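You operate a simulated robot arm through the tools that you are given. There is no shell and no other tool. Be economical: measure what you need, move in short steps, check, and stop when the job is done.

You are at the controls of a simulated two-armed robot. One attempt, no reset.

TASK
Steam the greens in the purple tub as their pack says, vent open.
Fine: lid on, vent slid open first; watts and seconds as printed; leave the tub inside, door shut, microwave off; the pack stays on the island.

The check looks at the end state, three seconds after you hand in, the way a careful person would. Anything else that was tipped, shoved, dropped, spilled or broken makes it a failure. A push-on lid holds only when it is set on centred and level and pressed home; a screw cap is set on level and turned clockwise until tight.

THE ROBOT
Two 7-joint arms with two-finger parallel grippers on one trunk, on a base that drives. Base frame: it is fixed to the floor where the robot stands at the start and does not move with it; the origin is under the middle of the robot, x ahead of it, y to its left, z up. Lengths are in m, angles in rad, forces in N, time in s.
The left shoulder is at the start at [0.06, 0.147, 0.543], the right one opposite. With the tool pointing down near the work surface each hand reaches from about 0.1 to 0.52 m from the robot's upright axis, wherever it stands, measured 20 degrees to its own side. Places, roughly: microwave [-0.5, -2.5, 1.1]; microwave door [-0.2, -2.1, 1.1]; tub vent slider [0.7, -0.1, 1]; turntable [-0.4, -2.5, 1]. Payload 3.43 kg a hand.
The TCP of each hand is the grasp point between the finger pads, 0.03 m short of the fingertips. In the tool frame z runs along the fingers and y along their closing line. Largest opening 0.094 m; finger width 0.028, thickness 0.01; the body of the gripper, 0.05 by 0.096 m, starts 0.055 m behind the TCP.
Orientation is told as [roll, pitch, yaw] about the base's x, y, z axes, in that order, counted from this pose: with the fingers straight down and closing along the base's y, the tool's x points along the base's -x, its y along +y and its z along -z.

THE INTERFACE
- The arms move only by the tool play_rows. It takes "left_steps", "right_steps" or both (then of equal length, played together; a hand with none holds still); each is a list that holds one entry, the list of rows, each a list of 7 numbers: the turn, a rotation vector about the base's x, y, z in units of 8 degrees (1.0 is 8 degrees), then the shift along the base's x, y, z in units of 50 mm (1.0 is 50 mm), then the opening, from 0 (shut) to 1 (fully open). In form: [[[wx, wy, wz, tx, ty, tz, fingers], ...]]. A call has 1 to 8 rows; each row shifts and turns the commanded pose from where the row before left it. A call with a number of a shift or a turn outside -1 to 1 is refused whole. Rows are played at 5 a second. More than 0.05 m and 0.15 rad between two rows, or a gripper value outside its range, and nothing of the call is played. A pose out of reach is approached as far as the arm can. The call stops where the force on the tool passes 40 N (or 10 N more than at its start, if that is more) or the arm is blocked; 0.2 s more then pass. Each finger travels about 0.072 m/s and halts on what it meets, pressing with about 34 N; the grip force reading is that of the motor and also rises with nothing between the fingers. The clock runs only during rows and for 0.2 s after the last one: add rows that do not move to give the fingers time. It gives the time, the measured TCP pose, the force on the tool (base axes), the opening and the grip force at its end, in the units of the frame above (readings bear some noise), with the torque about the TCP (base axes, N m) and any sound that the robot's microphone picked up.
- Cameras (640 x 400 px; columns grow to the right, rows downward): "scene" is now at [0.0594, -0.0237, 1.1989]; the picture's right is [-0.25, -0.97, 0.00], its down [-0.38, 0.10, -0.92] and it looks along [0.89, -0.23, -0.39] (base axes); focal length 267 px, centre (320, 200). "left" rides on the left gripper at [0.076, -0.014, -0.102] in its tool frame; the picture's right is [0.18, 0.98, 0.00], its down [-0.75, 0.14, -0.64] and it looks along [-0.63, 0.12, 0.77] (tool axes); focal length 243 px, centre (320, 200). "right" rides on the right gripper at [0.076, 0.014, -0.102] in its tool frame; the picture's right is [-0.18, 0.98, 0.00], its down [-0.75, -0.14, -0.64] and it looks along [-0.63, -0.12, 0.77] (tool axes); focal length 243 px, centre (320, 200). There is no depth. A picture from a camera that has moved, and an enlarged one, comes with that camera's place and axes in the base frame and with its lens.
- capture(camera): a new picture of that camera. No time passes.
- lift_body(by): slides the trunk up (or, below 0, down) by that many m; the arms and the scene camera ride with it, the base frame stays. It gives what a move gives, with no picture.
- steer(legs): drives the robot by 1 to 6 legs, each [ahead, left, turn to the left] in m, m and rad, along the robot's own axes; the way and the turn of a leg run together, so that a leg with both is an arc; at most 1.5 m and 3.142 rad a leg. The arms and the cameras ride along, it lands a little off, and it stops where it bumps. It gives what a move gives.
- turn_head(pan, tilt): turns the head with the scene camera to pan (to the left, within 1.501 rad either way) and tilt (down, from -0.506 to 1.204), counted from straight ahead of the robot. It gives what a move gives.
- close_up(camera, box): a new picture of the part [left, top, right, bottom] of that camera's present view, enlarged. No time passes.
- finish_job(): hands the job in; it is judged then, once.

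Go step by step. Nothing tells you exact positions but the pictures and the camera data: compare them with the known pose of the tool, close in by small moves and look again before you grip or let go. The budget is 120 turns and 108 pictures, counting those below and the enlarged ones. Unless the task says otherwise, let go and move clear before handing in, and close with one line.

The tools are called after "Emit:" as a command line: name --argument value ..., lists and objects as JSON in quotes. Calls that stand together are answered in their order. play_rows: Moves the arms, as the interface text tells. Its arguments: {"type":"object","properties":{"left_steps":{"type":"array"},"right_steps":{"type":"array"}},"required":[]} The other tools are called the same way: lift_body (by) slides the trunk up or down; steer (legs) drives the base; turn_head (pan, tilt) turns the head that bears the scene camera; capture (camera) takes a picture; close_up (camera, box) takes an enlarged picture of a part of a camera's view; finish_job () hands the job in.

At the start:

```text
t: 0.0
left_position: [0.3004, 0.0803, 0.9996]
left_orientation: [-0.001, -0.004, 0.0]
left_wrist_force: [0.1, -0.4, -1.1]
left_moment: [0.01, 0.01, 0.01]
left_opening: 0.0936
left_finger_force: 0.0
right_position: [0.3249, -0.1994, 1.0]
right_orientation: [-0.001, 0.001, 0.001]
right_wrist_force: [0.8, -0.5, 1.1]
right_moment: [-0.03, 0.02, 0.02]
right_opening: 0.0939
right_finger_force: 0.1
trunk travel left (down, up): [-0.25, 0.0]
robot x, y, heading: [0.0002, 0.0008, -0.003]
head pan, tilt: [-0.255, 0.403]
```

scene: 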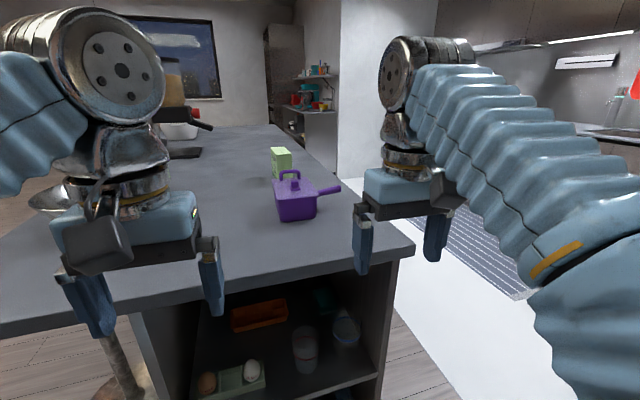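
right: 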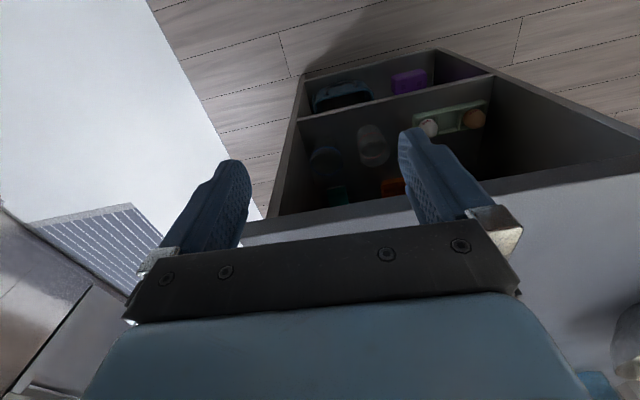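
left: 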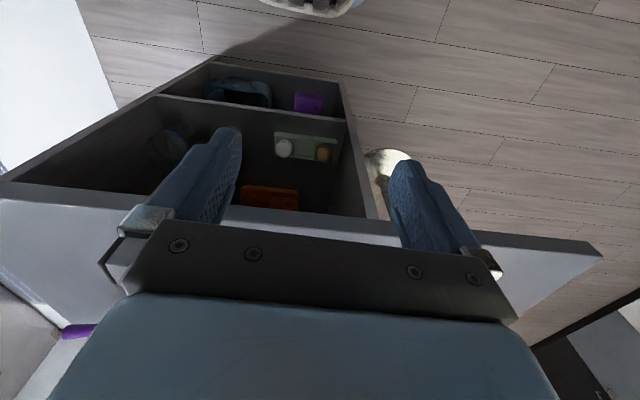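

I see a purple tub with a handle on the island, with a green pack behind it. I'll zoom in on both.

Emit:
close_up --camera "scene" --box '[240, 130, 360, 230]'

Emit:
close_up --camera "scene" --box '[260, 140, 304, 184]'

```text
4.00 times, centred on (300, 180) of scene
camera zoom: at [0.0594, -0.0237, 1.1989], right [-0.25, -0.97, 0.0], down [-0.38, 0.1, -0.92], along [0.89, -0.23, -0.39], focal length 1068 px, centre (400, 280)
```

zoom: 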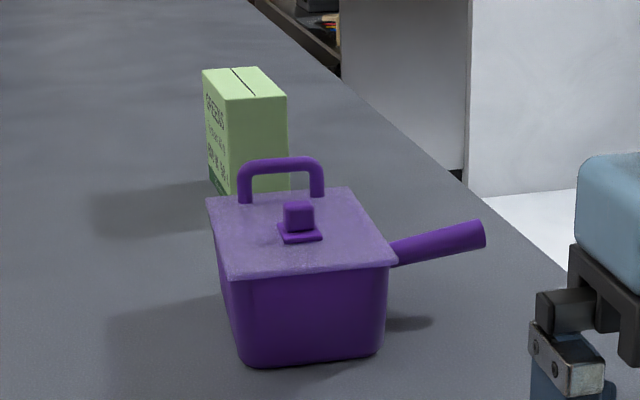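

```text
9.09 times, centred on (282, 162) of scene
camera zoom: at [0.0594, -0.0237, 1.1989], right [-0.25, -0.97, 0.0], down [-0.38, 0.1, -0.92], along [0.89, -0.23, -0.39], focal length 2427 px, centre (666, 546)
```

zoom: 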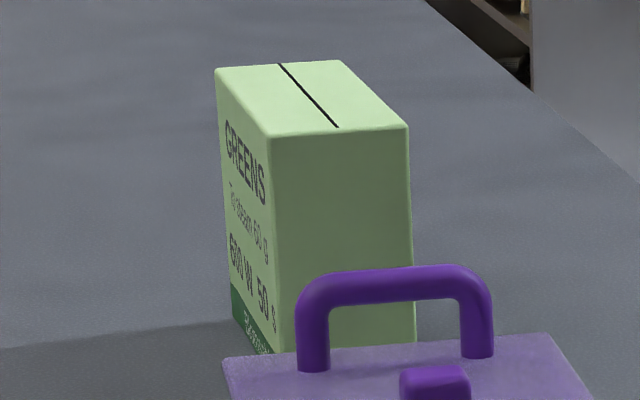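

The pack seems to read "600 W 50 s", but I need a clearer view. I'll drive a little closer and turn the head toward the tub.

Emit:
steer --legs '[[0.14, 0, 0]]'

Emit:
turn_head --pan -0.15 --tilt 0.5

Emit:
capture --camera "scene"

Emit:
close_up --camera "scene" --box '[250, 90, 370, 190]'

```text
t: 1.3
left_position: [0.4357, 0.081, 1.0003]
left_orientation: [-0.002, -0.004, 0.006]
left_wrist_force: [0.1, 0.1, -0.8]
left_moment: [0.0, 0.0, 0.02]
left_opening: 0.0938
left_finger_force: 0.1
right_position: [0.461, -0.1985, 0.9999]
right_orientation: [0.0, -0.001, 0.007]
right_wrist_force: [-0.8, 0.5, -0.3]
right_moment: [0.02, -0.01, 0.01]
right_opening: 0.0942
right_finger_force: 0.0
trunk travel left (down, up): [-0.25, 0.0]
robot x, y, heading: [0.1328, 0.0051, 0.005]
head pan, tilt: [-0.255, 0.403]
```

```text
t: 2.0
left_position: [0.4358, 0.0806, 0.9997]
left_orientation: [-0.002, -0.004, 0.005]
left_wrist_force: [0.0, -0.3, -0.2]
left_moment: [-0.01, 0.0, 0.01]
left_opening: 0.0943
left_finger_force: 0.0
right_position: [0.4606, -0.1981, 1.0002]
right_orientation: [0.002, 0.0, 0.005]
right_wrist_force: [0.3, -0.5, 0.3]
right_moment: [-0.02, 0.01, 0.03]
right_opening: 0.0938
right_finger_force: 0.1
trunk travel left (down, up): [-0.25, 0.0]
robot x, y, heading: [0.1341, 0.0028, 0.011]
head pan, tilt: [-0.15, 0.499]
```

```text
102 pictures are left
camera scene: at [0.1949, -0.0135, 1.1901], right [-0.15, -0.99, 0.0], down [-0.47, 0.07, -0.88], along [0.87, -0.13, -0.48], focal length 267 px, centre (320, 200)
```

scene: 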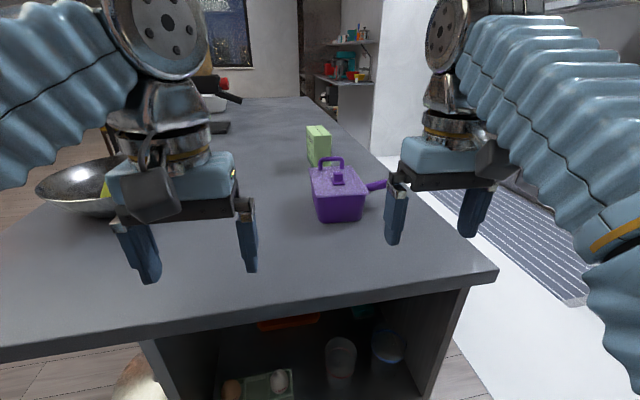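

```text
4.00 times, centred on (310, 140) of scene
camera zoom: at [0.1949, -0.0135, 1.1901], right [-0.15, -0.99, 0.0], down [-0.47, 0.07, -0.88], along [0.87, -0.13, -0.48], focal length 1068 px, centre (360, 440)
```

zoom: 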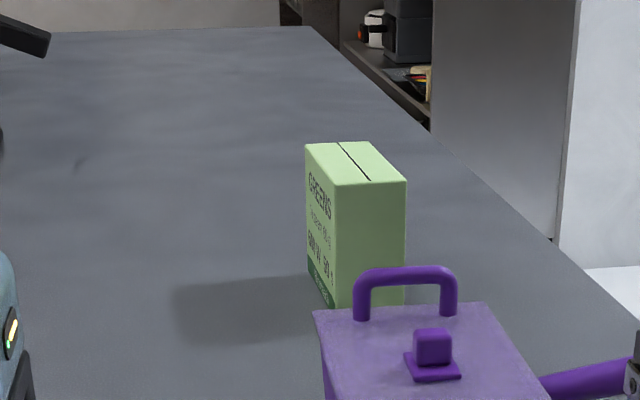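

The text on the pack's left face is foreshortened, so I'll zoom in harder from here.

Emit:
close_up --camera "scene" --box '[302, 120, 326, 170]'

Emit:
close_up --camera "scene" --box '[300, 150, 400, 230]'

```text
8.00 times, centred on (314, 145) of scene
camera zoom: at [0.1949, -0.0135, 1.1901], right [-0.15, -0.99, 0.0], down [-0.47, 0.07, -0.88], along [0.87, -0.13, -0.48], focal length 2136 px, centre (368, 640)
```

zoom: 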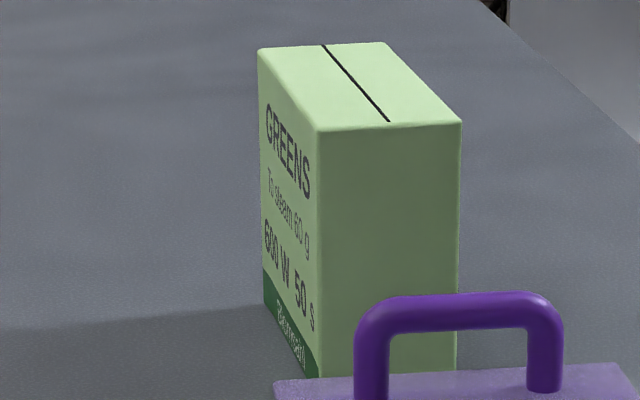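

```text
5.00 times, centred on (350, 190) of scene
camera zoom: at [0.1949, -0.0135, 1.1901], right [-0.15, -0.99, 0.0], down [-0.47, 0.07, -0.88], along [0.87, -0.13, -0.48], focal length 1335 px, centre (170, 250)
```

zoom: 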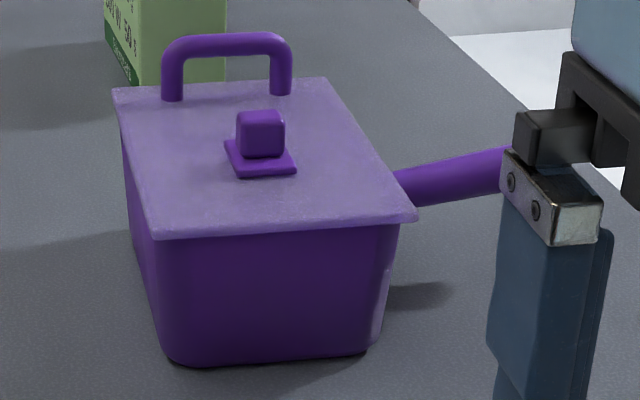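

The print reads 600 W, 50 s. The tub handle points to robot right, so approaching from the island's right side looks best. I'll check what is over there.

Emit:
turn_head --pan -1.3 --tilt 0.35

Emit:
capture --camera "scene"

```text
t: 3.3
left_position: [0.4352, 0.0818, 0.9994]
left_orientation: [-0.001, -0.005, 0.005]
left_wrist_force: [0.6, 0.5, 0.1]
left_moment: [0.02, 0.02, 0.0]
left_opening: 0.0937
left_finger_force: 0.1
right_position: [0.4604, -0.1986, 0.9994]
right_orientation: [-0.001, -0.001, 0.005]
right_wrist_force: [-0.5, 0.1, 0.5]
right_moment: [0.02, 0.02, -0.01]
right_opening: 0.0942
right_finger_force: 0.1
trunk travel left (down, up): [-0.25, 0.0]
robot x, y, heading: [0.1324, 0.0019, 0.002]
head pan, tilt: [-1.3, 0.351]
```

```text
98 pictures are left
camera scene: at [0.1302, -0.0899, 1.2037], right [-0.96, -0.27, 0.0], down [-0.09, 0.33, -0.94], along [0.26, -0.9, -0.34], focal length 267 px, centre (320, 200)
```

scene: 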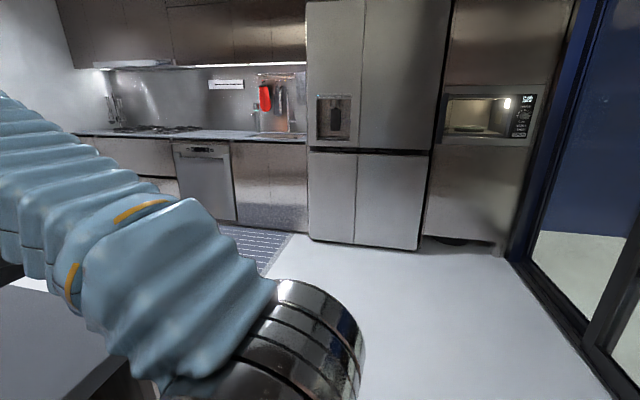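

Emit:
close_up --camera "scene" --box '[430, 75, 560, 155]'

```text
4.92 times, centred on (495, 115) of scene
camera zoom: at [0.1302, -0.0899, 1.2037], right [-0.96, -0.27, 0.0], down [-0.09, 0.33, -0.94], along [0.26, -0.9, -0.34], focal length 1314 px, centre (-542, 618)
```

zoom: 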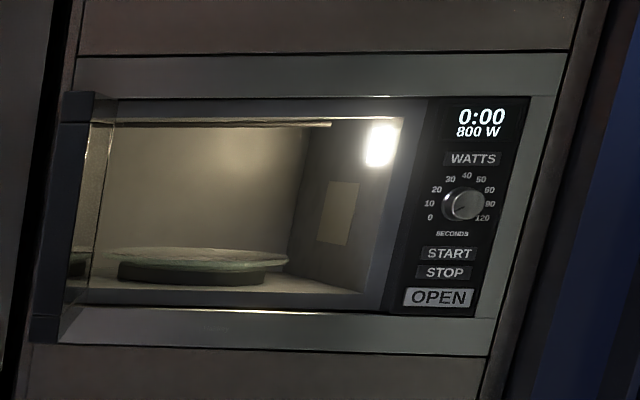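

The microwave is already open and shows 0:00 at 800 W, with a WATTS button, a seconds dial, and START, STOP and OPEN. I'll drive around to the island's right side, facing +y.

Emit:
steer --legs '[[0, -0.75, 0], [0, 0, 1.571], [0, -0.5, 0]]'

Emit:
turn_head --pan -0.1 --tilt 0.55

Emit:
capture --camera "scene"

Emit:
capture --camera "right"

```text
t: 13.8
left_position: [0.5646, -0.4568, 0.9992]
left_orientation: [-0.001, -0.004, 1.569]
left_wrist_force: [0.1, 0.8, -0.5]
left_moment: [0.01, 0.0, 0.0]
left_opening: 0.0944
left_finger_force: 0.0
right_position: [0.8455, -0.4338, 0.9996]
right_orientation: [-0.001, 0.0, 1.567]
right_wrist_force: [-1.1, 0.0, -0.3]
right_moment: [-0.02, 0.01, -0.04]
right_opening: 0.0941
right_finger_force: 0.0
trunk travel left (down, up): [-0.25, 0.0]
robot x, y, heading: [0.6435, -0.7565, 1.568]
head pan, tilt: [-1.3, 0.351]
```

```text
t: 15.2
left_position: [0.5652, -0.4583, 0.9996]
left_orientation: [-0.001, -0.004, 1.568]
left_wrist_force: [0.0, 0.0, -0.7]
left_moment: [-0.04, 0.01, 0.01]
left_opening: 0.0939
left_finger_force: 0.1
right_position: [0.8467, -0.4353, 1.0005]
right_orientation: [0.0, 0.001, 1.568]
right_wrist_force: [-0.8, -0.3, -0.1]
right_moment: [-0.01, 0.01, -0.01]
right_opening: 0.0941
right_finger_force: 0.2
trunk travel left (down, up): [-0.25, 0.0]
robot x, y, heading: [0.6445, -0.7599, 1.571]
head pan, tilt: [-0.099, 0.55]
```

```text
96 pictures are left
camera scene: at [0.6534, -0.6997, 1.1855], right [0.99, -0.1, 0.0], down [-0.05, -0.52, -0.85], along [0.09, 0.85, -0.52], focal length 267 px, centre (320, 200)
```

scene: 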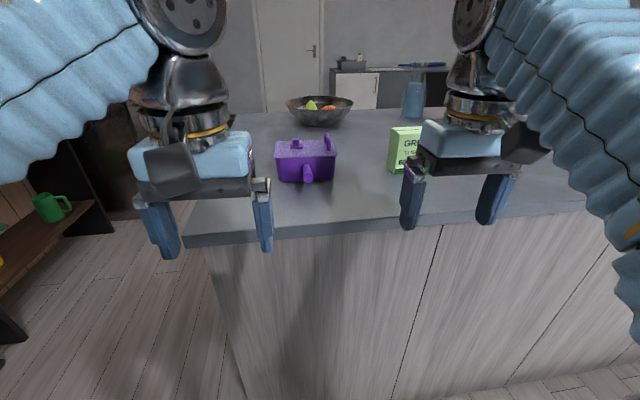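

```text
95 pictures are left
camera right: at [0.8305, -0.512, 1.1023], right [-0.98, 0.19, 0.0], down [0.14, 0.75, 0.64], along [0.12, 0.63, -0.77], focal length 243 px, centre (320, 200)
```

right: 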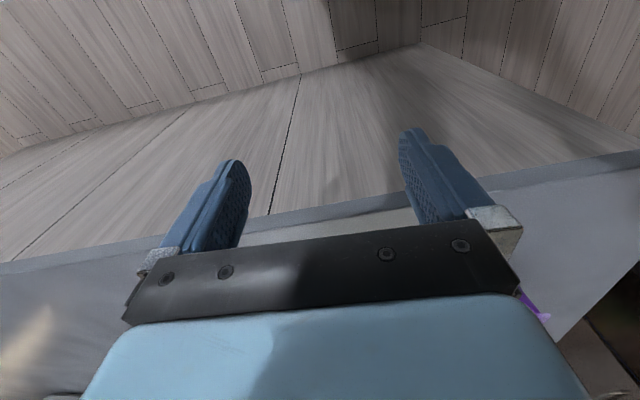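

Emit:
close_up --camera "scene" --box '[260, 120, 350, 195]'

Emit:
close_up --camera "scene" --box '[380, 115, 430, 180]'

```text
5.33 times, centred on (305, 158) of scene
camera zoom: at [0.6534, -0.6997, 1.1855], right [0.99, -0.1, 0.0], down [-0.05, -0.52, -0.85], along [0.09, 0.85, -0.52], focal length 1424 px, centre (400, 427)
```

zoom: 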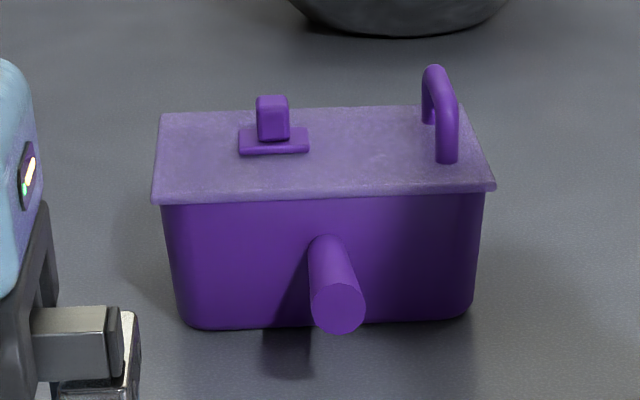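

```text
6.15 times, centred on (405, 148) of scene
camera zoom: at [0.6534, -0.6997, 1.1855], right [0.99, -0.1, 0.0], down [-0.05, -0.52, -0.85], along [0.09, 0.85, -0.52], focal length 1643 px, centre (-203, 523)
```

zoom: 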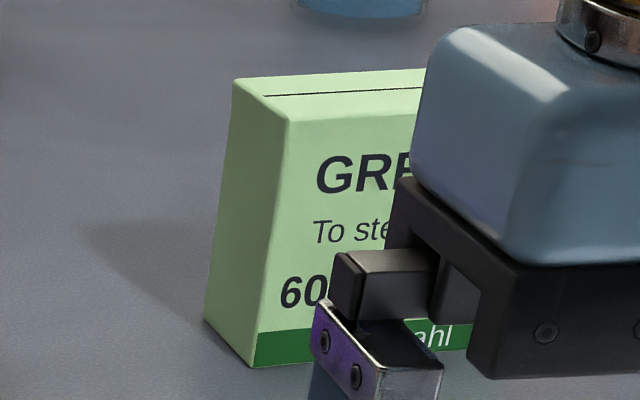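

The pack confirms 600 W and 50 s, and I place the tub near (0.68, -0.11) with its handle pointing at me. I'll drive closer and bring the left hand over the slider.

Emit:
steer --legs '[[0.13, 0, 0]]'

Emit:
play_rows --left_steps '[[[0, 0, 0, 0, 0, 1, 0.5], [0, 0, 0, 0, 0, 1, 0.5], [0, 0, 0, 0.5, 1, 0, 0.5], [0, 0, 0, 0.5, 1, 0, 0.5], [0, 0, 0, 0.5, 1, 0, 0.5], [0, 0, 0, 0.4, 0.5, 0, 0.5], [0, 0, 0, 0, 0, 0, 0.5]]]'

Emit:
capture --camera "left"

Emit:
capture --camera "scene"

```text
t: 16.5
left_position: [0.5648, -0.3285, 0.9999]
left_orientation: [-0.001, -0.004, 1.568]
left_wrist_force: [0.5, 0.3, 0.4]
left_moment: [-0.02, 0.01, -0.02]
left_opening: 0.0939
left_finger_force: 0.0
right_position: [0.8456, -0.3067, 0.9991]
right_orientation: [-0.001, -0.001, 1.567]
right_wrist_force: [0.1, -0.4, -0.2]
right_moment: [-0.01, -0.01, -0.01]
right_opening: 0.094
right_finger_force: 0.0
trunk travel left (down, up): [-0.25, 0.0]
robot x, y, heading: [0.6445, -0.6295, 1.567]
head pan, tilt: [-0.099, 0.55]
```

```text
refused: row 3 steps farther than a row can; nothing moved
```

```text
92 pictures are left
camera left: at [0.58, -0.405, 1.1012], right [-0.98, -0.18, 0.0], down [-0.14, 0.75, 0.64], along [-0.12, 0.63, -0.77], focal length 243 px, centre (320, 200)
```

left: 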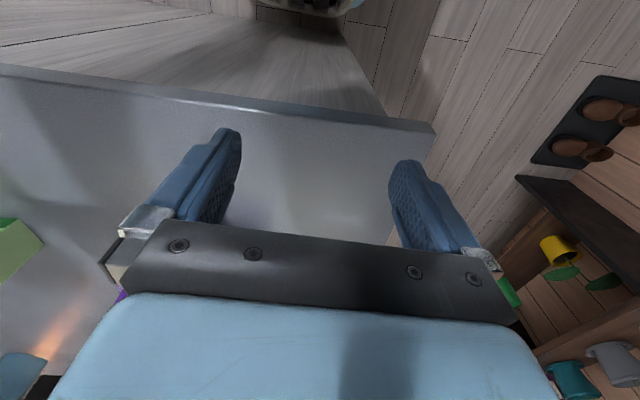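

```text
91 pictures are left
camera scene: at [0.6537, -0.5709, 1.1855], right [0.99, -0.1, 0.0], down [-0.05, -0.52, -0.85], along [0.09, 0.85, -0.52], focal length 267 px, centre (320, 200)
```

scene: 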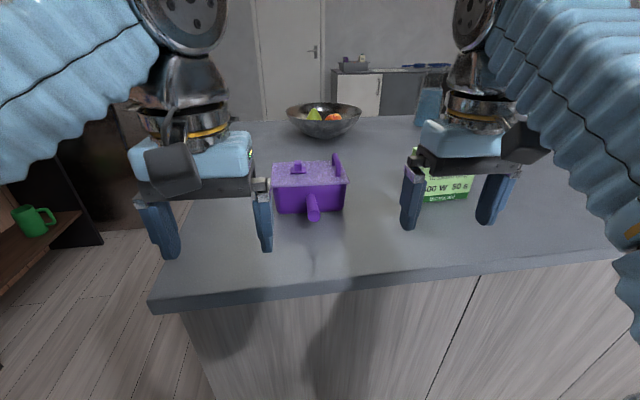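

Emit:
close_up --camera "scene" --box '[265, 145, 355, 225]'

Emit:
play_rows --left_steps '[[[0, 0, 0, 0, 0, 1, 0.5], [0, 0, 0, 0, 0, 1, 0.5], [0, 0, 0, 0.45, 0.89, 0, 0.5], [0, 0, 0, 0.45, 0.89, 0, 0.5], [0, 0, 0, 0.45, 0.89, 0, 0.5], [0, 0, 0, 0.45, 0.89, 0, 0.5], [0, 0, 0, 0.1, 0.6, 0, 0.5], [0, 0, 0, 0, 0, 0, 0.5]]]'

Emit:
capture --camera "left"

```text
5.00 times, centred on (310, 185) of scene
camera zoom: at [0.6537, -0.5709, 1.1855], right [0.99, -0.1, 0.0], down [-0.05, -0.52, -0.85], along [0.09, 0.85, -0.52], focal length 1335 px, centre (370, 275)
```

zoom: 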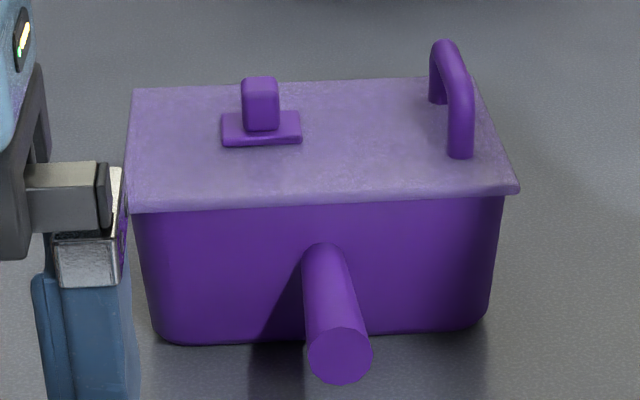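

```text
t: 18.3
left_position: [0.5938, -0.276, 1.0004]
left_orientation: [-0.003, -0.008, 1.57]
left_wrist_force: [0.7, -0.5, -0.3]
left_moment: [0.01, 0.02, 0.01]
left_opening: 0.0468
left_finger_force: 0.1
left hand out of reach, approached as far as the arm can: row 1, 2, 4, 5, 6, 7
right_position: [0.8469, -0.3056, 0.9993]
right_orientation: [-0.001, -0.001, 1.567]
right_wrist_force: [1.0, 0.2, 1.2]
right_moment: [0.02, 0.01, 0.02]
right_opening: 0.094
right_finger_force: 0.1
trunk travel left (down, up): [-0.25, 0.0]
robot x, y, heading: [0.6459, -0.6294, 1.567]
head pan, tilt: [-0.099, 0.55]
```

```text
89 pictures are left
camera left: at [0.6085, -0.3526, 1.101], right [-0.98, -0.18, -0.01], down [-0.14, 0.75, 0.65], along [-0.11, 0.64, -0.76], focal length 243 px, centre (320, 200)
```

left: 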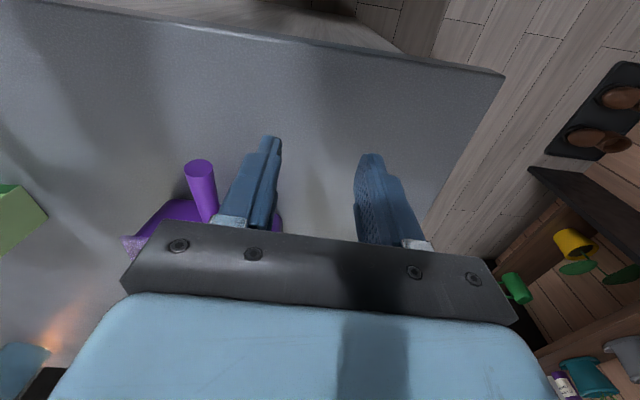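

The hand can't reach that far with the tool straight down, so I'll tilt it forward. One small turn first will show how the commanded pose behaves.

Emit:
play_rows --left_steps '[[[1, 0, 0, 0, 0, 0, 0.5]]]'

```text
t: 18.7
left_position: [0.5951, -0.2759, 1.0003]
left_orientation: [-0.003, -0.143, 1.569]
left_wrist_force: [0.6, -1.1, -0.1]
left_moment: [0.0, -0.01, 0.01]
left_opening: 0.047
left_finger_force: 0.0
right_position: [0.8465, -0.306, 1.0003]
right_orientation: [0.001, -0.001, 1.569]
right_wrist_force: [-0.1, 0.4, -0.2]
right_moment: [-0.03, -0.01, 0.01]
right_opening: 0.094
right_finger_force: 0.1
trunk travel left (down, up): [-0.25, 0.0]
robot x, y, heading: [0.6473, -0.6309, 1.571]
head pan, tilt: [-0.099, 0.55]
```

Emit:
play_rows --left_steps '[[[1, 0, 0, 0, 0, 0, 0.5], [1, 0, 0, 0, 0, 0, 0.5], [1, 0, 0, 0, 0, 0.2, 0.5], [1, 0, 0, 0, 0, 0.4, 0.5], [1, 0, 0, 0, 0, 0.6, 0.5], [1, 0, 0, 0, 0, 0.8, 0.5], [0, 0, 0, 0, 0, 0, 0.5]]]'

Emit:
capture --camera "scene"

```text
t: 20.3
left_position: [0.5971, -0.2769, 1.0997]
left_orientation: [0.003, -0.982, 1.568]
left_wrist_force: [-0.7, 0.2, 0.0]
left_moment: [0.01, 0.0, 0.01]
left_opening: 0.0472
left_finger_force: 0.0
right_position: [0.8455, -0.3069, 1.0006]
right_orientation: [0.0, 0.0, 1.567]
right_wrist_force: [-0.3, 0.2, 0.6]
right_moment: [0.02, -0.01, 0.04]
right_opening: 0.0943
right_finger_force: 0.1
trunk travel left (down, up): [-0.25, 0.0]
robot x, y, heading: [0.6424, -0.6293, 1.563]
head pan, tilt: [-0.099, 0.55]
```

```text
88 pictures are left
camera scene: at [0.6537, -0.5707, 1.1855], right [0.99, -0.1, 0.0], down [-0.05, -0.52, -0.85], along [0.09, 0.85, -0.52], focal length 267 px, centre (320, 200)
```

scene: 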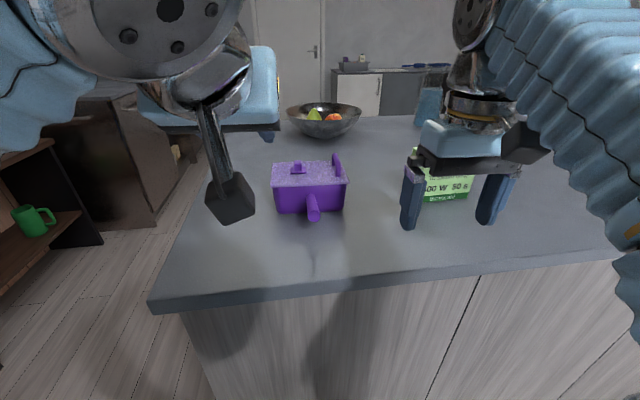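

The tilted pose reaches fine. I'll level the tilt to about 48° and hover over the vent knob.

Emit:
play_rows --left_steps '[[[-1, 0, 0, 0, 0, 0, 0.5], [0, 0, 0, 0.4, 0.8, 0, 0.5], [0, 0, 0, 0.4, 0.8, 0, 0.5], [0, 0, 0, 0.4, 0.8, 0, 0.5], [0, 0, 0, 0.1, 0.4, -0.8, 0.5], [0, 0, 0, 0, 0, 0, 0.5]]]'

Emit:
capture --camera "left"

Emit:
close_up --camera "scene" --box '[230, 120, 370, 220]'

```text
t: 21.7
left_position: [0.6596, -0.1337, 1.0617]
left_orientation: [-0.001, -0.841, 1.567]
left_wrist_force: [-0.1, -0.2, 0.0]
left_moment: [0.0, 0.01, 0.03]
left_opening: 0.047
left_finger_force: 0.0
right_position: [0.8457, -0.3064, 0.9991]
right_orientation: [0.0, 0.0, 1.568]
right_wrist_force: [0.9, -0.2, 0.8]
right_moment: [-0.01, -0.03, -0.01]
right_opening: 0.0939
right_finger_force: 0.1
trunk travel left (down, up): [-0.25, 0.0]
robot x, y, heading: [0.6438, -0.631, 1.566]
head pan, tilt: [-0.099, 0.55]
```

```text
87 pictures are left
camera left: at [0.6737, -0.2613, 1.0725], right [-0.98, -0.12, -0.14], down [-0.14, 0.02, 0.99], along [-0.12, 0.99, -0.04], focal length 243 px, centre (320, 200)
```

left: 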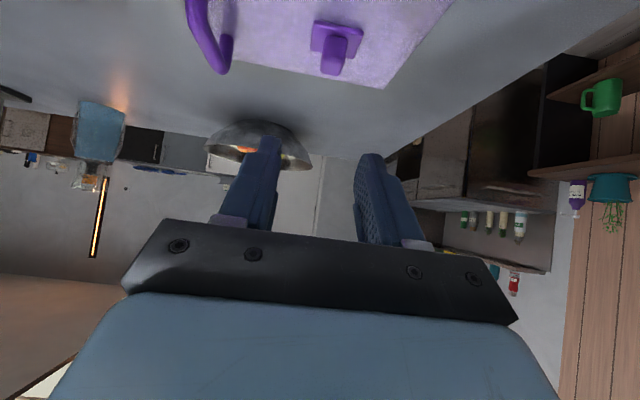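

```text
4.00 times, centred on (300, 170) of scene
camera zoom: at [0.6536, -0.5705, 1.1855], right [0.99, -0.1, 0.0], down [-0.05, -0.52, -0.85], along [0.09, 0.85, -0.52], focal length 1068 px, centre (400, 320)
```

zoom: 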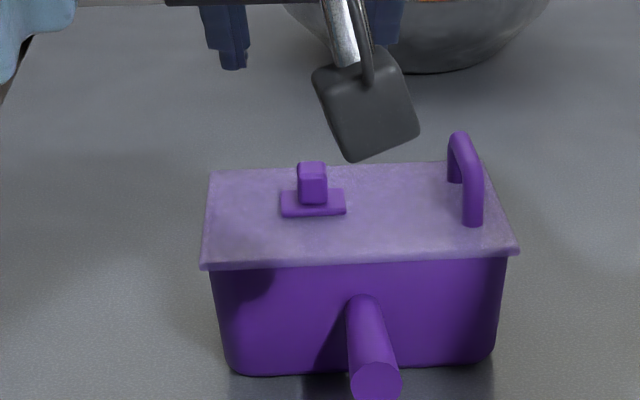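

The knob lies at about (0.660, -0.12, 0.98), as estimated. I'll lower over it.

Emit:
play_rows --left_steps '[[[0, 0, 0, 0, 0.1, -0.6, 0.5], [0, 0, 0, 0, 0, -0.6, 0.5], [0, 0, 0, 0, 0, 0, 0.5]]]'

Emit:
capture --camera "left"

Emit:
close_up --camera "scene" --box '[230, 120, 370, 220]'

```text
t: 22.5
left_position: [0.6593, -0.1295, 0.9996]
left_orientation: [0.0, -0.839, 1.565]
left_wrist_force: [0.1, 0.2, -0.5]
left_moment: [0.03, 0.03, 0.0]
left_opening: 0.047
left_finger_force: 0.1
right_position: [0.846, -0.3055, 0.9994]
right_orientation: [-0.001, 0.0, 1.568]
right_wrist_force: [0.4, 0.7, -0.6]
right_moment: [-0.02, -0.03, -0.03]
right_opening: 0.0941
right_finger_force: 0.1
trunk travel left (down, up): [-0.25, 0.0]
robot x, y, heading: [0.644, -0.6269, 1.567]
head pan, tilt: [-0.099, 0.55]
```

```text
85 pictures are left
camera left: at [0.6738, -0.2566, 1.011], right [-0.98, -0.12, -0.14], down [-0.14, 0.02, 0.99], along [-0.12, 0.99, -0.04], focal length 243 px, centre (320, 200)
```

left: 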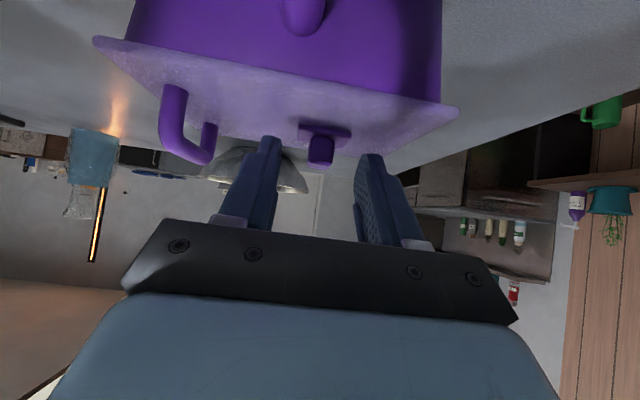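

```text
4.00 times, centred on (300, 170) of scene
camera zoom: at [0.6537, -0.5705, 1.1855], right [0.99, -0.1, 0.0], down [-0.05, -0.52, -0.85], along [0.09, 0.85, -0.52], focal length 1068 px, centre (400, 320)
```

zoom: 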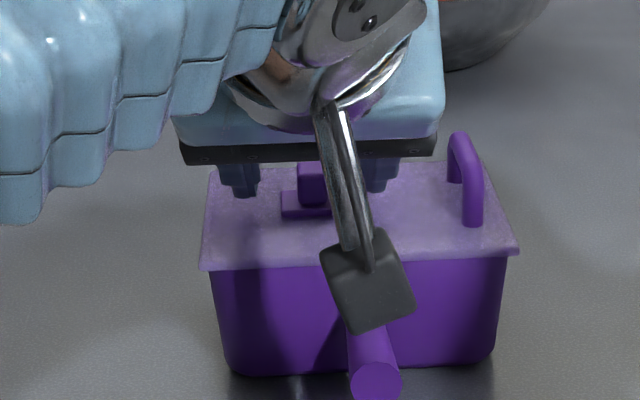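

The knob is centred between the fingers at tip height. I'll close gently on it.

Emit:
play_rows --left_steps '[[[0, 0, 0, 0, 0, -0.04, 0.3], [0, 0, 0, 0, 0, 0, 0.2], [0, 0, 0, 0, 0, 0, 0.1], [0, 0, 0, 0, 0, 0, 0.0], [0, 0, 0, 0, 0, 0, 0.0]]]'

Emit:
capture --camera "left"

```text
t: 23.7
left_position: [0.658, -0.1296, 0.9983]
left_orientation: [0.0, -0.841, 1.567]
left_wrist_force: [1.0, 4.0, 11.5]
left_moment: [0.27, -0.02, 0.0]
left_opening: 0.0283
left_finger_force: 34.1
right_position: [0.8469, -0.3064, 1.0009]
right_orientation: [0.002, 0.0, 1.567]
right_wrist_force: [0.2, -0.2, -0.1]
right_moment: [0.01, 0.0, -0.03]
right_opening: 0.0939
right_finger_force: 0.0
trunk travel left (down, up): [-0.25, 0.0]
robot x, y, heading: [0.6423, -0.6302, 1.569]
head pan, tilt: [-0.099, 0.55]
```

```text
83 pictures are left
camera left: at [0.6733, -0.2569, 1.0096], right [-0.98, -0.12, -0.14], down [-0.14, 0.02, 0.99], along [-0.12, 0.99, -0.04], focal length 243 px, centre (320, 200)
```

left: 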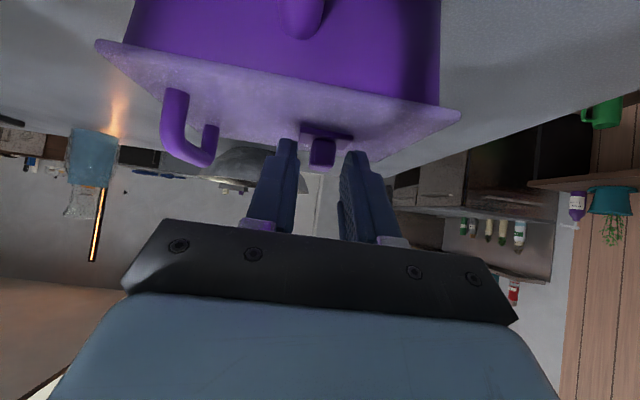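

The fingers have the slider plate (28 mm wide). I'll try sliding it a little toward +x.

Emit:
play_rows --left_steps '[[[0, 0, 0, 0.1, 0, 0, 0], [0, 0, 0, 0.1, 0, 0, 0], [0, 0, 0, 0, 0, 0, 0]]]'

Emit:
capture --camera "left"

Emit:
close_up --camera "scene" --box '[230, 120, 370, 220]'

```text
t: 24.5
left_position: [0.6698, -0.1299, 0.9982]
left_orientation: [-0.001, -0.843, 1.568]
left_wrist_force: [0.0, 10.1, 19.7]
left_moment: [0.54, 0.01, -0.02]
left_opening: 0.0284
left_finger_force: 34.0
right_position: [0.8461, -0.3063, 1.0008]
right_orientation: [0.0, -0.001, 1.567]
right_wrist_force: [-0.1, 0.0, 0.3]
right_moment: [0.01, 0.01, -0.03]
right_opening: 0.0941
right_finger_force: 0.0
trunk travel left (down, up): [-0.25, 0.0]
robot x, y, heading: [0.6443, -0.63, 1.571]
head pan, tilt: [-0.099, 0.55]
```

```text
82 pictures are left
camera left: at [0.6839, -0.2572, 1.0093], right [-0.98, -0.12, -0.14], down [-0.14, 0.02, 0.99], along [-0.12, 0.99, -0.04], focal length 243 px, centre (320, 200)
```

left: 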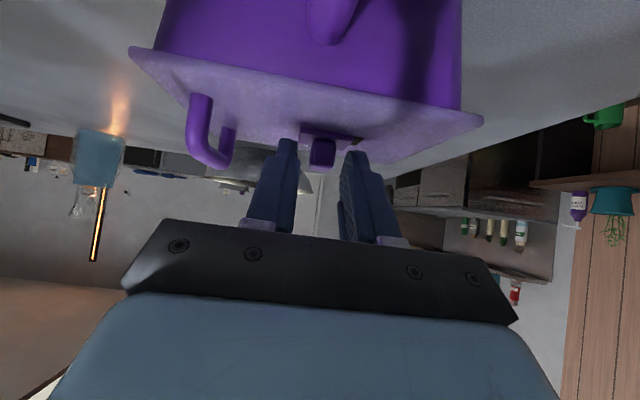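

```text
4.00 times, centred on (300, 170) of scene
camera zoom: at [0.6537, -0.5707, 1.1856], right [0.99, -0.1, 0.0], down [-0.05, -0.52, -0.85], along [0.09, 0.85, -0.52], focal length 1068 px, centre (400, 320)
```

zoom: 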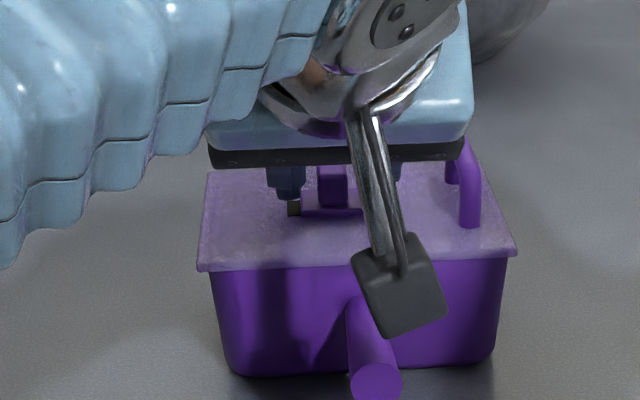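

It slid, exposing a dark vent hole on the left while the tub stayed put. I'll continue, easing upward slightly.

Emit:
play_rows --left_steps '[[[0, 0, 0, 0.1, 0, 0.02, 0], [0, 0, 0, 0.1, 0, 0.02, 0], [0, 0, 0, 0, 0, 0, 0]]]'

Emit:
close_up --camera "scene" --box '[230, 120, 370, 220]'

```text
t: 25.3
left_position: [0.6805, -0.1301, 0.9988]
left_orientation: [0.003, -0.839, 1.566]
left_wrist_force: [-0.1, 1.3, 2.4]
left_moment: [0.2, 0.03, 0.02]
left_opening: 0.0281
left_finger_force: 34.2
right_position: [0.8452, -0.3066, 0.9997]
right_orientation: [-0.001, 0.0, 1.568]
right_wrist_force: [0.6, 0.3, 0.4]
right_moment: [0.01, 0.0, -0.04]
right_opening: 0.0943
right_finger_force: 0.1
trunk travel left (down, up): [-0.25, 0.0]
robot x, y, heading: [0.6444, -0.6266, 1.567]
head pan, tilt: [-0.099, 0.55]
```

```text
4.00 times, centred on (300, 170) of scene
camera zoom: at [0.6538, -0.5707, 1.1853], right [0.99, -0.1, 0.0], down [-0.05, -0.52, -0.85], along [0.09, 0.85, -0.52], focal length 1068 px, centre (400, 320)
```

zoom: 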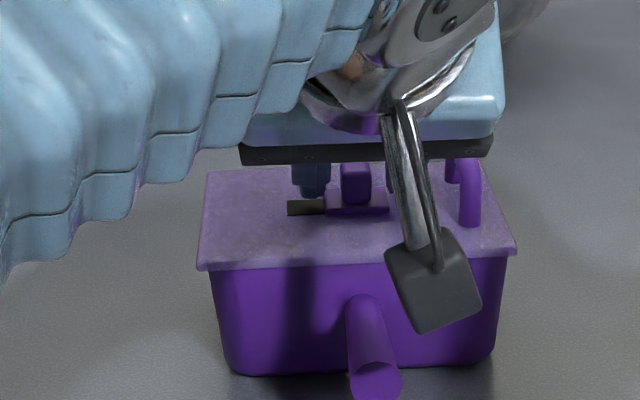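

Emit:
play_rows --left_steps '[[[0, 0, 0, 0.1, 0, 0, 0], [0, 0, 0, 0.1, 0, 0, 0], [0, 0, 0, 0, 0, 0, 0]]]'

Emit:
close_up --camera "scene" --box '[230, 120, 370, 220]'

```text
t: 26.1
left_position: [0.6889, -0.131, 1.0]
left_orientation: [0.001, -0.838, 1.568]
left_wrist_force: [-0.5, 0.1, -0.3]
left_moment: [-0.01, 0.06, 0.01]
left_opening: 0.0283
left_finger_force: 33.5
right_position: [0.8468, -0.3061, 0.9993]
right_orientation: [0.0, 0.0, 1.569]
right_wrist_force: [-0.3, 0.8, 0.1]
right_moment: [0.01, 0.01, 0.02]
right_opening: 0.0942
right_finger_force: 0.0
trunk travel left (down, up): [-0.25, 0.0]
robot x, y, heading: [0.6433, -0.6301, 1.568]
head pan, tilt: [-0.099, 0.55]
```

```text
4.00 times, centred on (300, 170) of scene
camera zoom: at [0.6537, -0.5706, 1.1855], right [0.99, -0.1, 0.0], down [-0.05, -0.52, -0.85], along [0.09, 0.85, -0.52], focal length 1068 px, centre (400, 320)
```

zoom: 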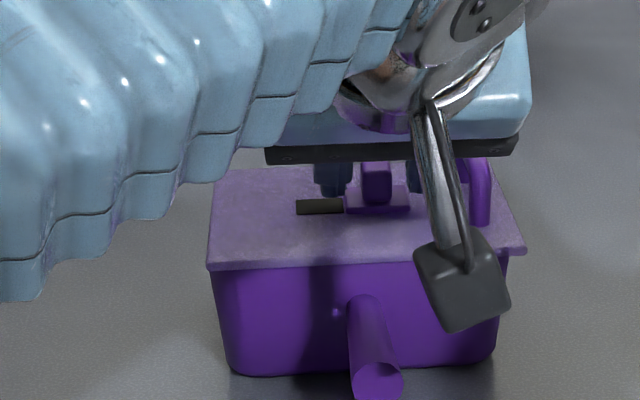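

The vent looks fully open, but the lid seems to have followed by about 4 mm at the end of travel. I'll release and inspect.

Emit:
play_rows --left_steps '[[[0, 0, 0, 0, 0, 0, 0.36], [0, 0, 0, 0, 0, 0, 0.36], [0, 0, 0, 0, 0, 0.4, 0.36], [0, 0, 0, 0, 0, 0.8, 0.36], [0, 0, 0, -0.9, 0, 0.3, 0.36], [0, 0, 0, -0.9, 0, 0, 0.36], [0, 0, 0, -0.8, -0.5, 0, 0.36]]]'

Emit:
close_up --camera "scene" --box '[250, 140, 370, 220]'

Emit:
capture --camera "left"

```text
t: 27.7
left_position: [0.5599, -0.1555, 1.0754]
left_orientation: [0.003, -0.839, 1.567]
left_wrist_force: [0.0, 0.7, 0.0]
left_moment: [0.02, -0.01, 0.03]
left_opening: 0.0337
left_finger_force: 0.1
right_position: [0.8467, -0.3062, 0.9992]
right_orientation: [-0.001, -0.001, 1.568]
right_wrist_force: [-0.3, 0.5, 0.1]
right_moment: [-0.03, 0.0, -0.03]
right_opening: 0.0942
right_finger_force: 0.1
trunk travel left (down, up): [-0.25, 0.0]
robot x, y, heading: [0.6429, -0.6303, 1.568]
head pan, tilt: [-0.099, 0.55]
```

```text
5.00 times, centred on (310, 180) of scene
camera zoom: at [0.654, -0.5703, 1.1855], right [0.99, -0.1, 0.0], down [-0.05, -0.52, -0.85], along [0.09, 0.85, -0.52], focal length 1335 px, centre (370, 300)
```

zoom: 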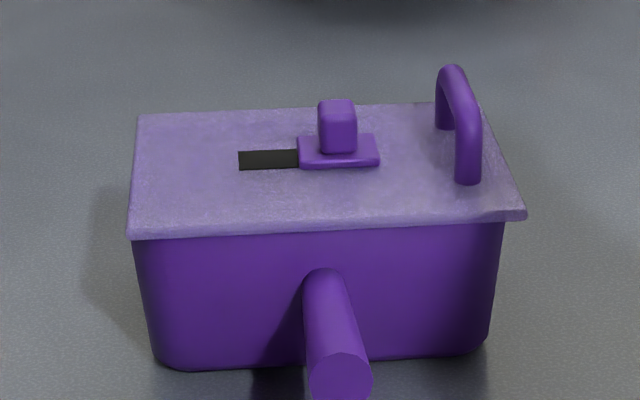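

```text
77 pictures are left
camera left: at [0.5747, -0.2817, 1.0865], right [-0.98, -0.12, -0.14], down [-0.14, 0.03, 0.99], along [-0.11, 0.99, -0.04], focal length 243 px, centre (320, 200)
```

left: 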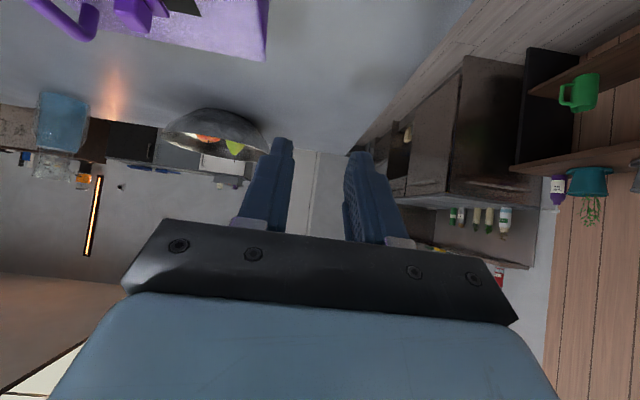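

Emit:
close_up --camera "scene" --box '[268, 175, 300, 195]'

Emit:
close_up --camera "scene" --box '[328, 172, 360, 192]'

```text
16.00 times, centred on (284, 185) of scene
camera zoom: at [0.654, -0.5703, 1.1855], right [0.99, -0.1, 0.0], down [-0.05, -0.52, -0.85], along [0.09, 0.85, -0.52], focal length 4271 px, centre (896, 440)
```

zoom: 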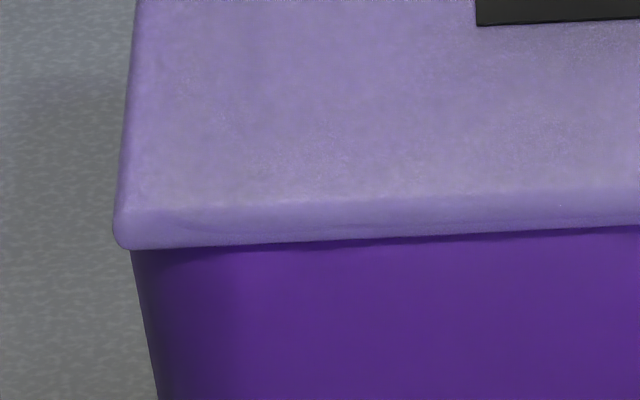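

```text
16.00 times, centred on (344, 182) of scene
camera zoom: at [0.654, -0.5703, 1.1855], right [0.99, -0.1, 0.0], down [-0.05, -0.52, -0.85], along [0.09, 0.85, -0.52], focal length 4271 px, centre (-64, 488)
```

zoom: 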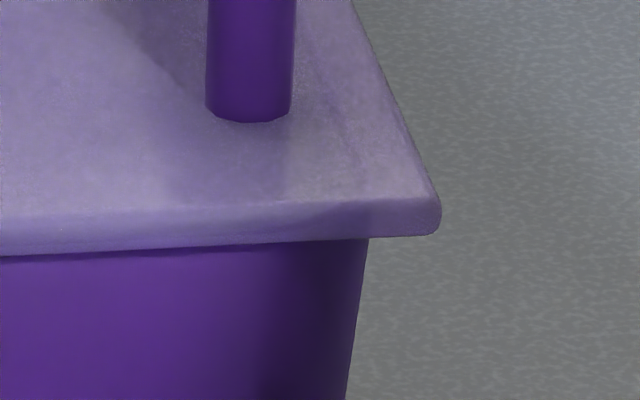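

The lid may have shifted 2–3 mm to the right. The right wrist camera will give a level view of the rim, so I'll tilt the right hand and bring it in front of the tub while the left retreats.

Emit:
play_rows --right_steps '[[[1, 0, 0, 0, 0, 0, 1], [1, 0, 0, 0, 0, 0, 1], [1, 0, 0, 0, 0, 0, 1], [1, 0, 0, 0, 0, 0, 1], [1, 0, 0, -0.5, 0, 0, 1], [1, 0, 0, -0.9, 0, 0, 1], [0, 0, 0, -1, 0, 0, 1], [0, 0, 0, -0.9, 0, 0, 1]]]' --left_steps '[[[0, 0, 0, -0.5, -0.7, 0, 0.36], [0, 0, 0, -0.5, -0.7, 0, 0.36], [0, 0, 0, -0.5, -0.7, 0, 0.36], [0, 0, 0, 0, -0.5, 0, 0.36], [0, 0, 0, 0, 0, 0, 0.36], [0, 0, 0, 0, 0, 0, 0.36], [0, 0, 0, 0, 0, 0, 0.36], [0, 0, 0, 0, 0, 0, 0.36]]]'

Emit:
capture --camera "right"

Emit:
capture --camera "scene"

```text
t: 29.5
left_position: [0.4833, -0.2846, 1.0751]
left_orientation: [0.003, -0.84, 1.567]
left_wrist_force: [0.3, -0.4, 0.1]
left_moment: [-0.01, 0.01, 0.0]
left_opening: 0.0337
left_finger_force: 0.1
right_position: [0.6816, -0.3059, 1.0022]
right_orientation: [0.003, -0.84, 1.567]
right_wrist_force: [0.9, 0.7, 0.1]
right_moment: [-0.04, -0.02, 0.01]
right_opening: 0.0938
right_finger_force: 0.0
trunk travel left (down, up): [-0.25, 0.0]
robot x, y, heading: [0.6434, -0.6275, 1.568]
head pan, tilt: [-0.099, 0.55]
```

```text
74 pictures are left
camera right: at [0.666, -0.4344, 1.014], right [-0.98, 0.12, 0.14], down [0.14, 0.03, 0.99], along [0.12, 0.99, -0.04], focal length 243 px, centre (320, 200)
```

right: 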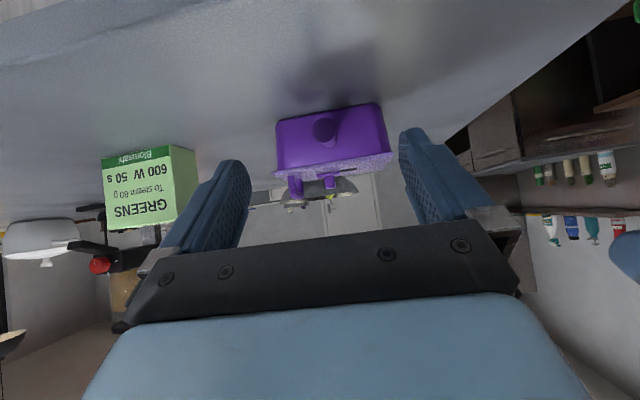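

```text
73 pictures are left
camera scene: at [0.6538, -0.5707, 1.1855], right [0.99, -0.1, 0.0], down [-0.05, -0.52, -0.85], along [0.09, 0.85, -0.52], focal length 267 px, centre (320, 200)
```

scene: 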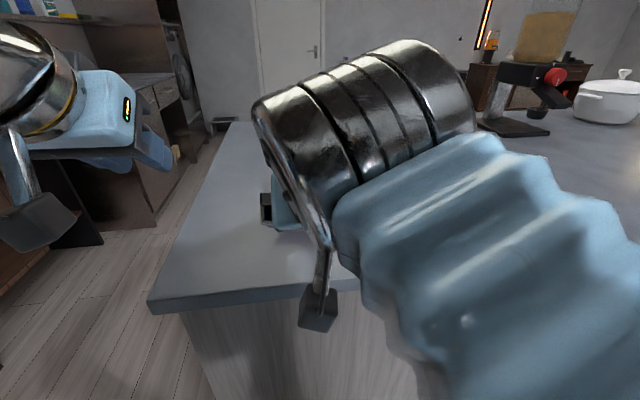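

Emit:
close_up --camera "right" --box '[260, 95, 410, 195]'

```text
4.00 times, centred on (335, 145) of right
camera zoom: at [0.666, -0.4344, 1.014], right [-0.98, 0.12, 0.14], down [0.14, 0.03, 0.99], along [0.12, 0.99, -0.04], focal length 970 px, centre (260, 420)
```

zoom: 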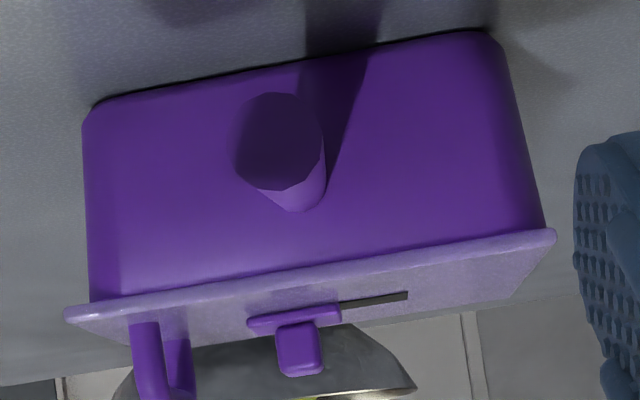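

The lid is level and within a couple of millimetres of centre, and the pack reads clearly. I'll press the lid home with the left fingertips straddling the slider, moving the right hand aside first.

Emit:
play_rows --right_steps '[[[0, 0, 0, 1, 0, 0, 1], [0, 0, 0, 1, 0, 0, 1], [0, 0, 0, 0.8, 0, 0, 1], [0, 0, 0, 0, 0, 0, 1], [0, 0, 0, 0, 0, 0, 1], [0, 0, 0, 0, 0, 0, 1], [0, 0, 0, 0, 0, 0, 1], [0, 0, 0, 0, 0, 0, 1]]]' --left_steps '[[[0, 0, 0, 0, 0, 0, 0.68], [0, 0, 0, 0.65, 0.53, 0, 0.68], [0, 0, 0, 0.65, 0.53, 0, 0.68], [0, 0, 0, 0.65, 0.53, 0, 0.68], [0, 0, 0, 0.65, 0.52, 0, 0.68], [0, 0, 0, 0.65, 0.52, 0, 0.68], [0, 0, 0, 0.62, 0.5, -0.1, 0.68], [0, 0, 0, 0, 0, -0.5, 0.68]]]'

Emit:
capture --camera "left"

```text
t: 31.3
left_position: [0.6788, -0.1284, 1.0434]
left_orientation: [0.002, -0.842, 1.565]
left_wrist_force: [0.8, 0.3, 0.1]
left_moment: [0.03, 0.01, 0.04]
left_opening: 0.0639
left_finger_force: 0.0
right_position: [0.8226, -0.3069, 1.0011]
right_orientation: [0.004, -0.839, 1.567]
right_wrist_force: [0.4, -0.1, 0.7]
right_moment: [-0.01, -0.03, 0.03]
right_opening: 0.094
right_finger_force: 0.1
trunk travel left (down, up): [-0.25, 0.0]
robot x, y, heading: [0.649, -0.6294, 1.568]
head pan, tilt: [-0.099, 0.55]
```

```text
71 pictures are left
camera left: at [0.6937, -0.2554, 1.0541], right [-0.98, -0.12, -0.14], down [-0.14, 0.02, 0.99], along [-0.12, 0.99, -0.04], focal length 243 px, centre (320, 200)
```

left: 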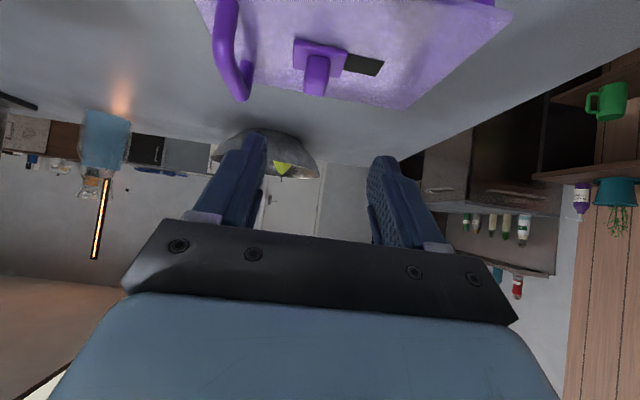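

The lid handle leaves no room to straddle the slider. The knob sits almost at the lid's centre, so I'll press with closed fingertips on its top.

Emit:
play_rows --left_steps '[[[0, 0, 0, 0.22, -0.08, 0, 0.3], [0, 0, 0, 0, 0, 0, 0], [0, 0, 0, 0, 0, 0, 0], [0, 0, 0, 0, 0, 0, 0], [0, 0, 0, 0, 0, -0.2, 0]]]'

Emit:
capture --camera "left"

Emit:
close_up --camera "scene" --box '[230, 120, 370, 220]'

```text
t: 32.5
left_position: [0.6891, -0.1314, 1.0337]
left_orientation: [0.003, -0.842, 1.568]
left_wrist_force: [0.3, 0.1, 0.2]
left_moment: [0.01, 0.01, 0.0]
left_opening: 0.0003
left_finger_force: 33.3
right_position: [0.8218, -0.3073, 1.0016]
right_orientation: [0.004, -0.84, 1.567]
right_wrist_force: [-0.5, 0.3, 1.1]
right_moment: [0.04, 0.02, 0.02]
right_opening: 0.0942
right_finger_force: 0.0
trunk travel left (down, up): [-0.25, 0.0]
robot x, y, heading: [0.6444, -0.6319, 1.57]
head pan, tilt: [-0.099, 0.55]
```

```text
70 pictures are left
camera left: at [0.704, -0.2591, 1.0448], right [-0.98, -0.12, -0.14], down [-0.14, 0.02, 0.99], along [-0.12, 0.99, -0.04], focal length 243 px, centre (320, 200)
```

left: 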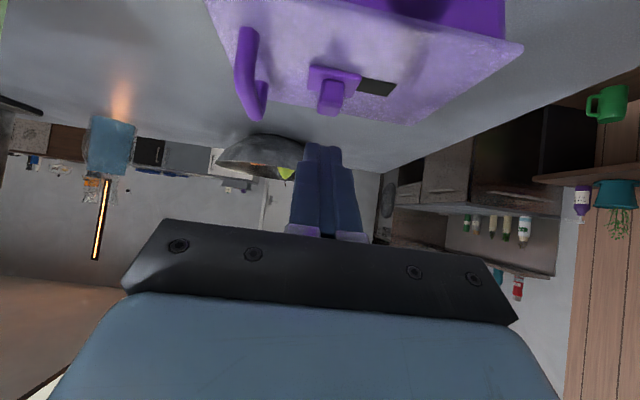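

```text
4.00 times, centred on (300, 170) of scene
camera zoom: at [0.6538, -0.5707, 1.1855], right [0.99, -0.1, 0.0], down [-0.05, -0.52, -0.85], along [0.09, 0.85, -0.52], focal length 1068 px, centre (400, 320)
```

zoom: 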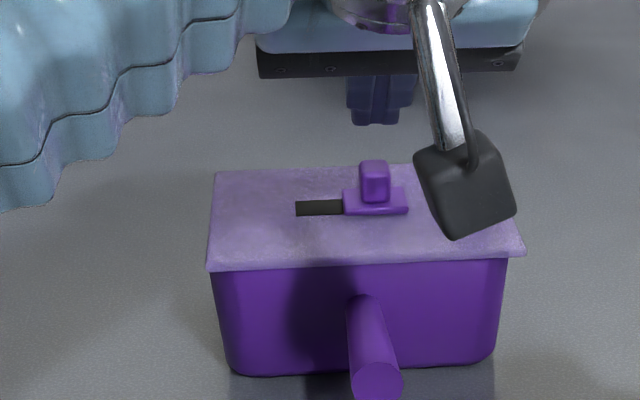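

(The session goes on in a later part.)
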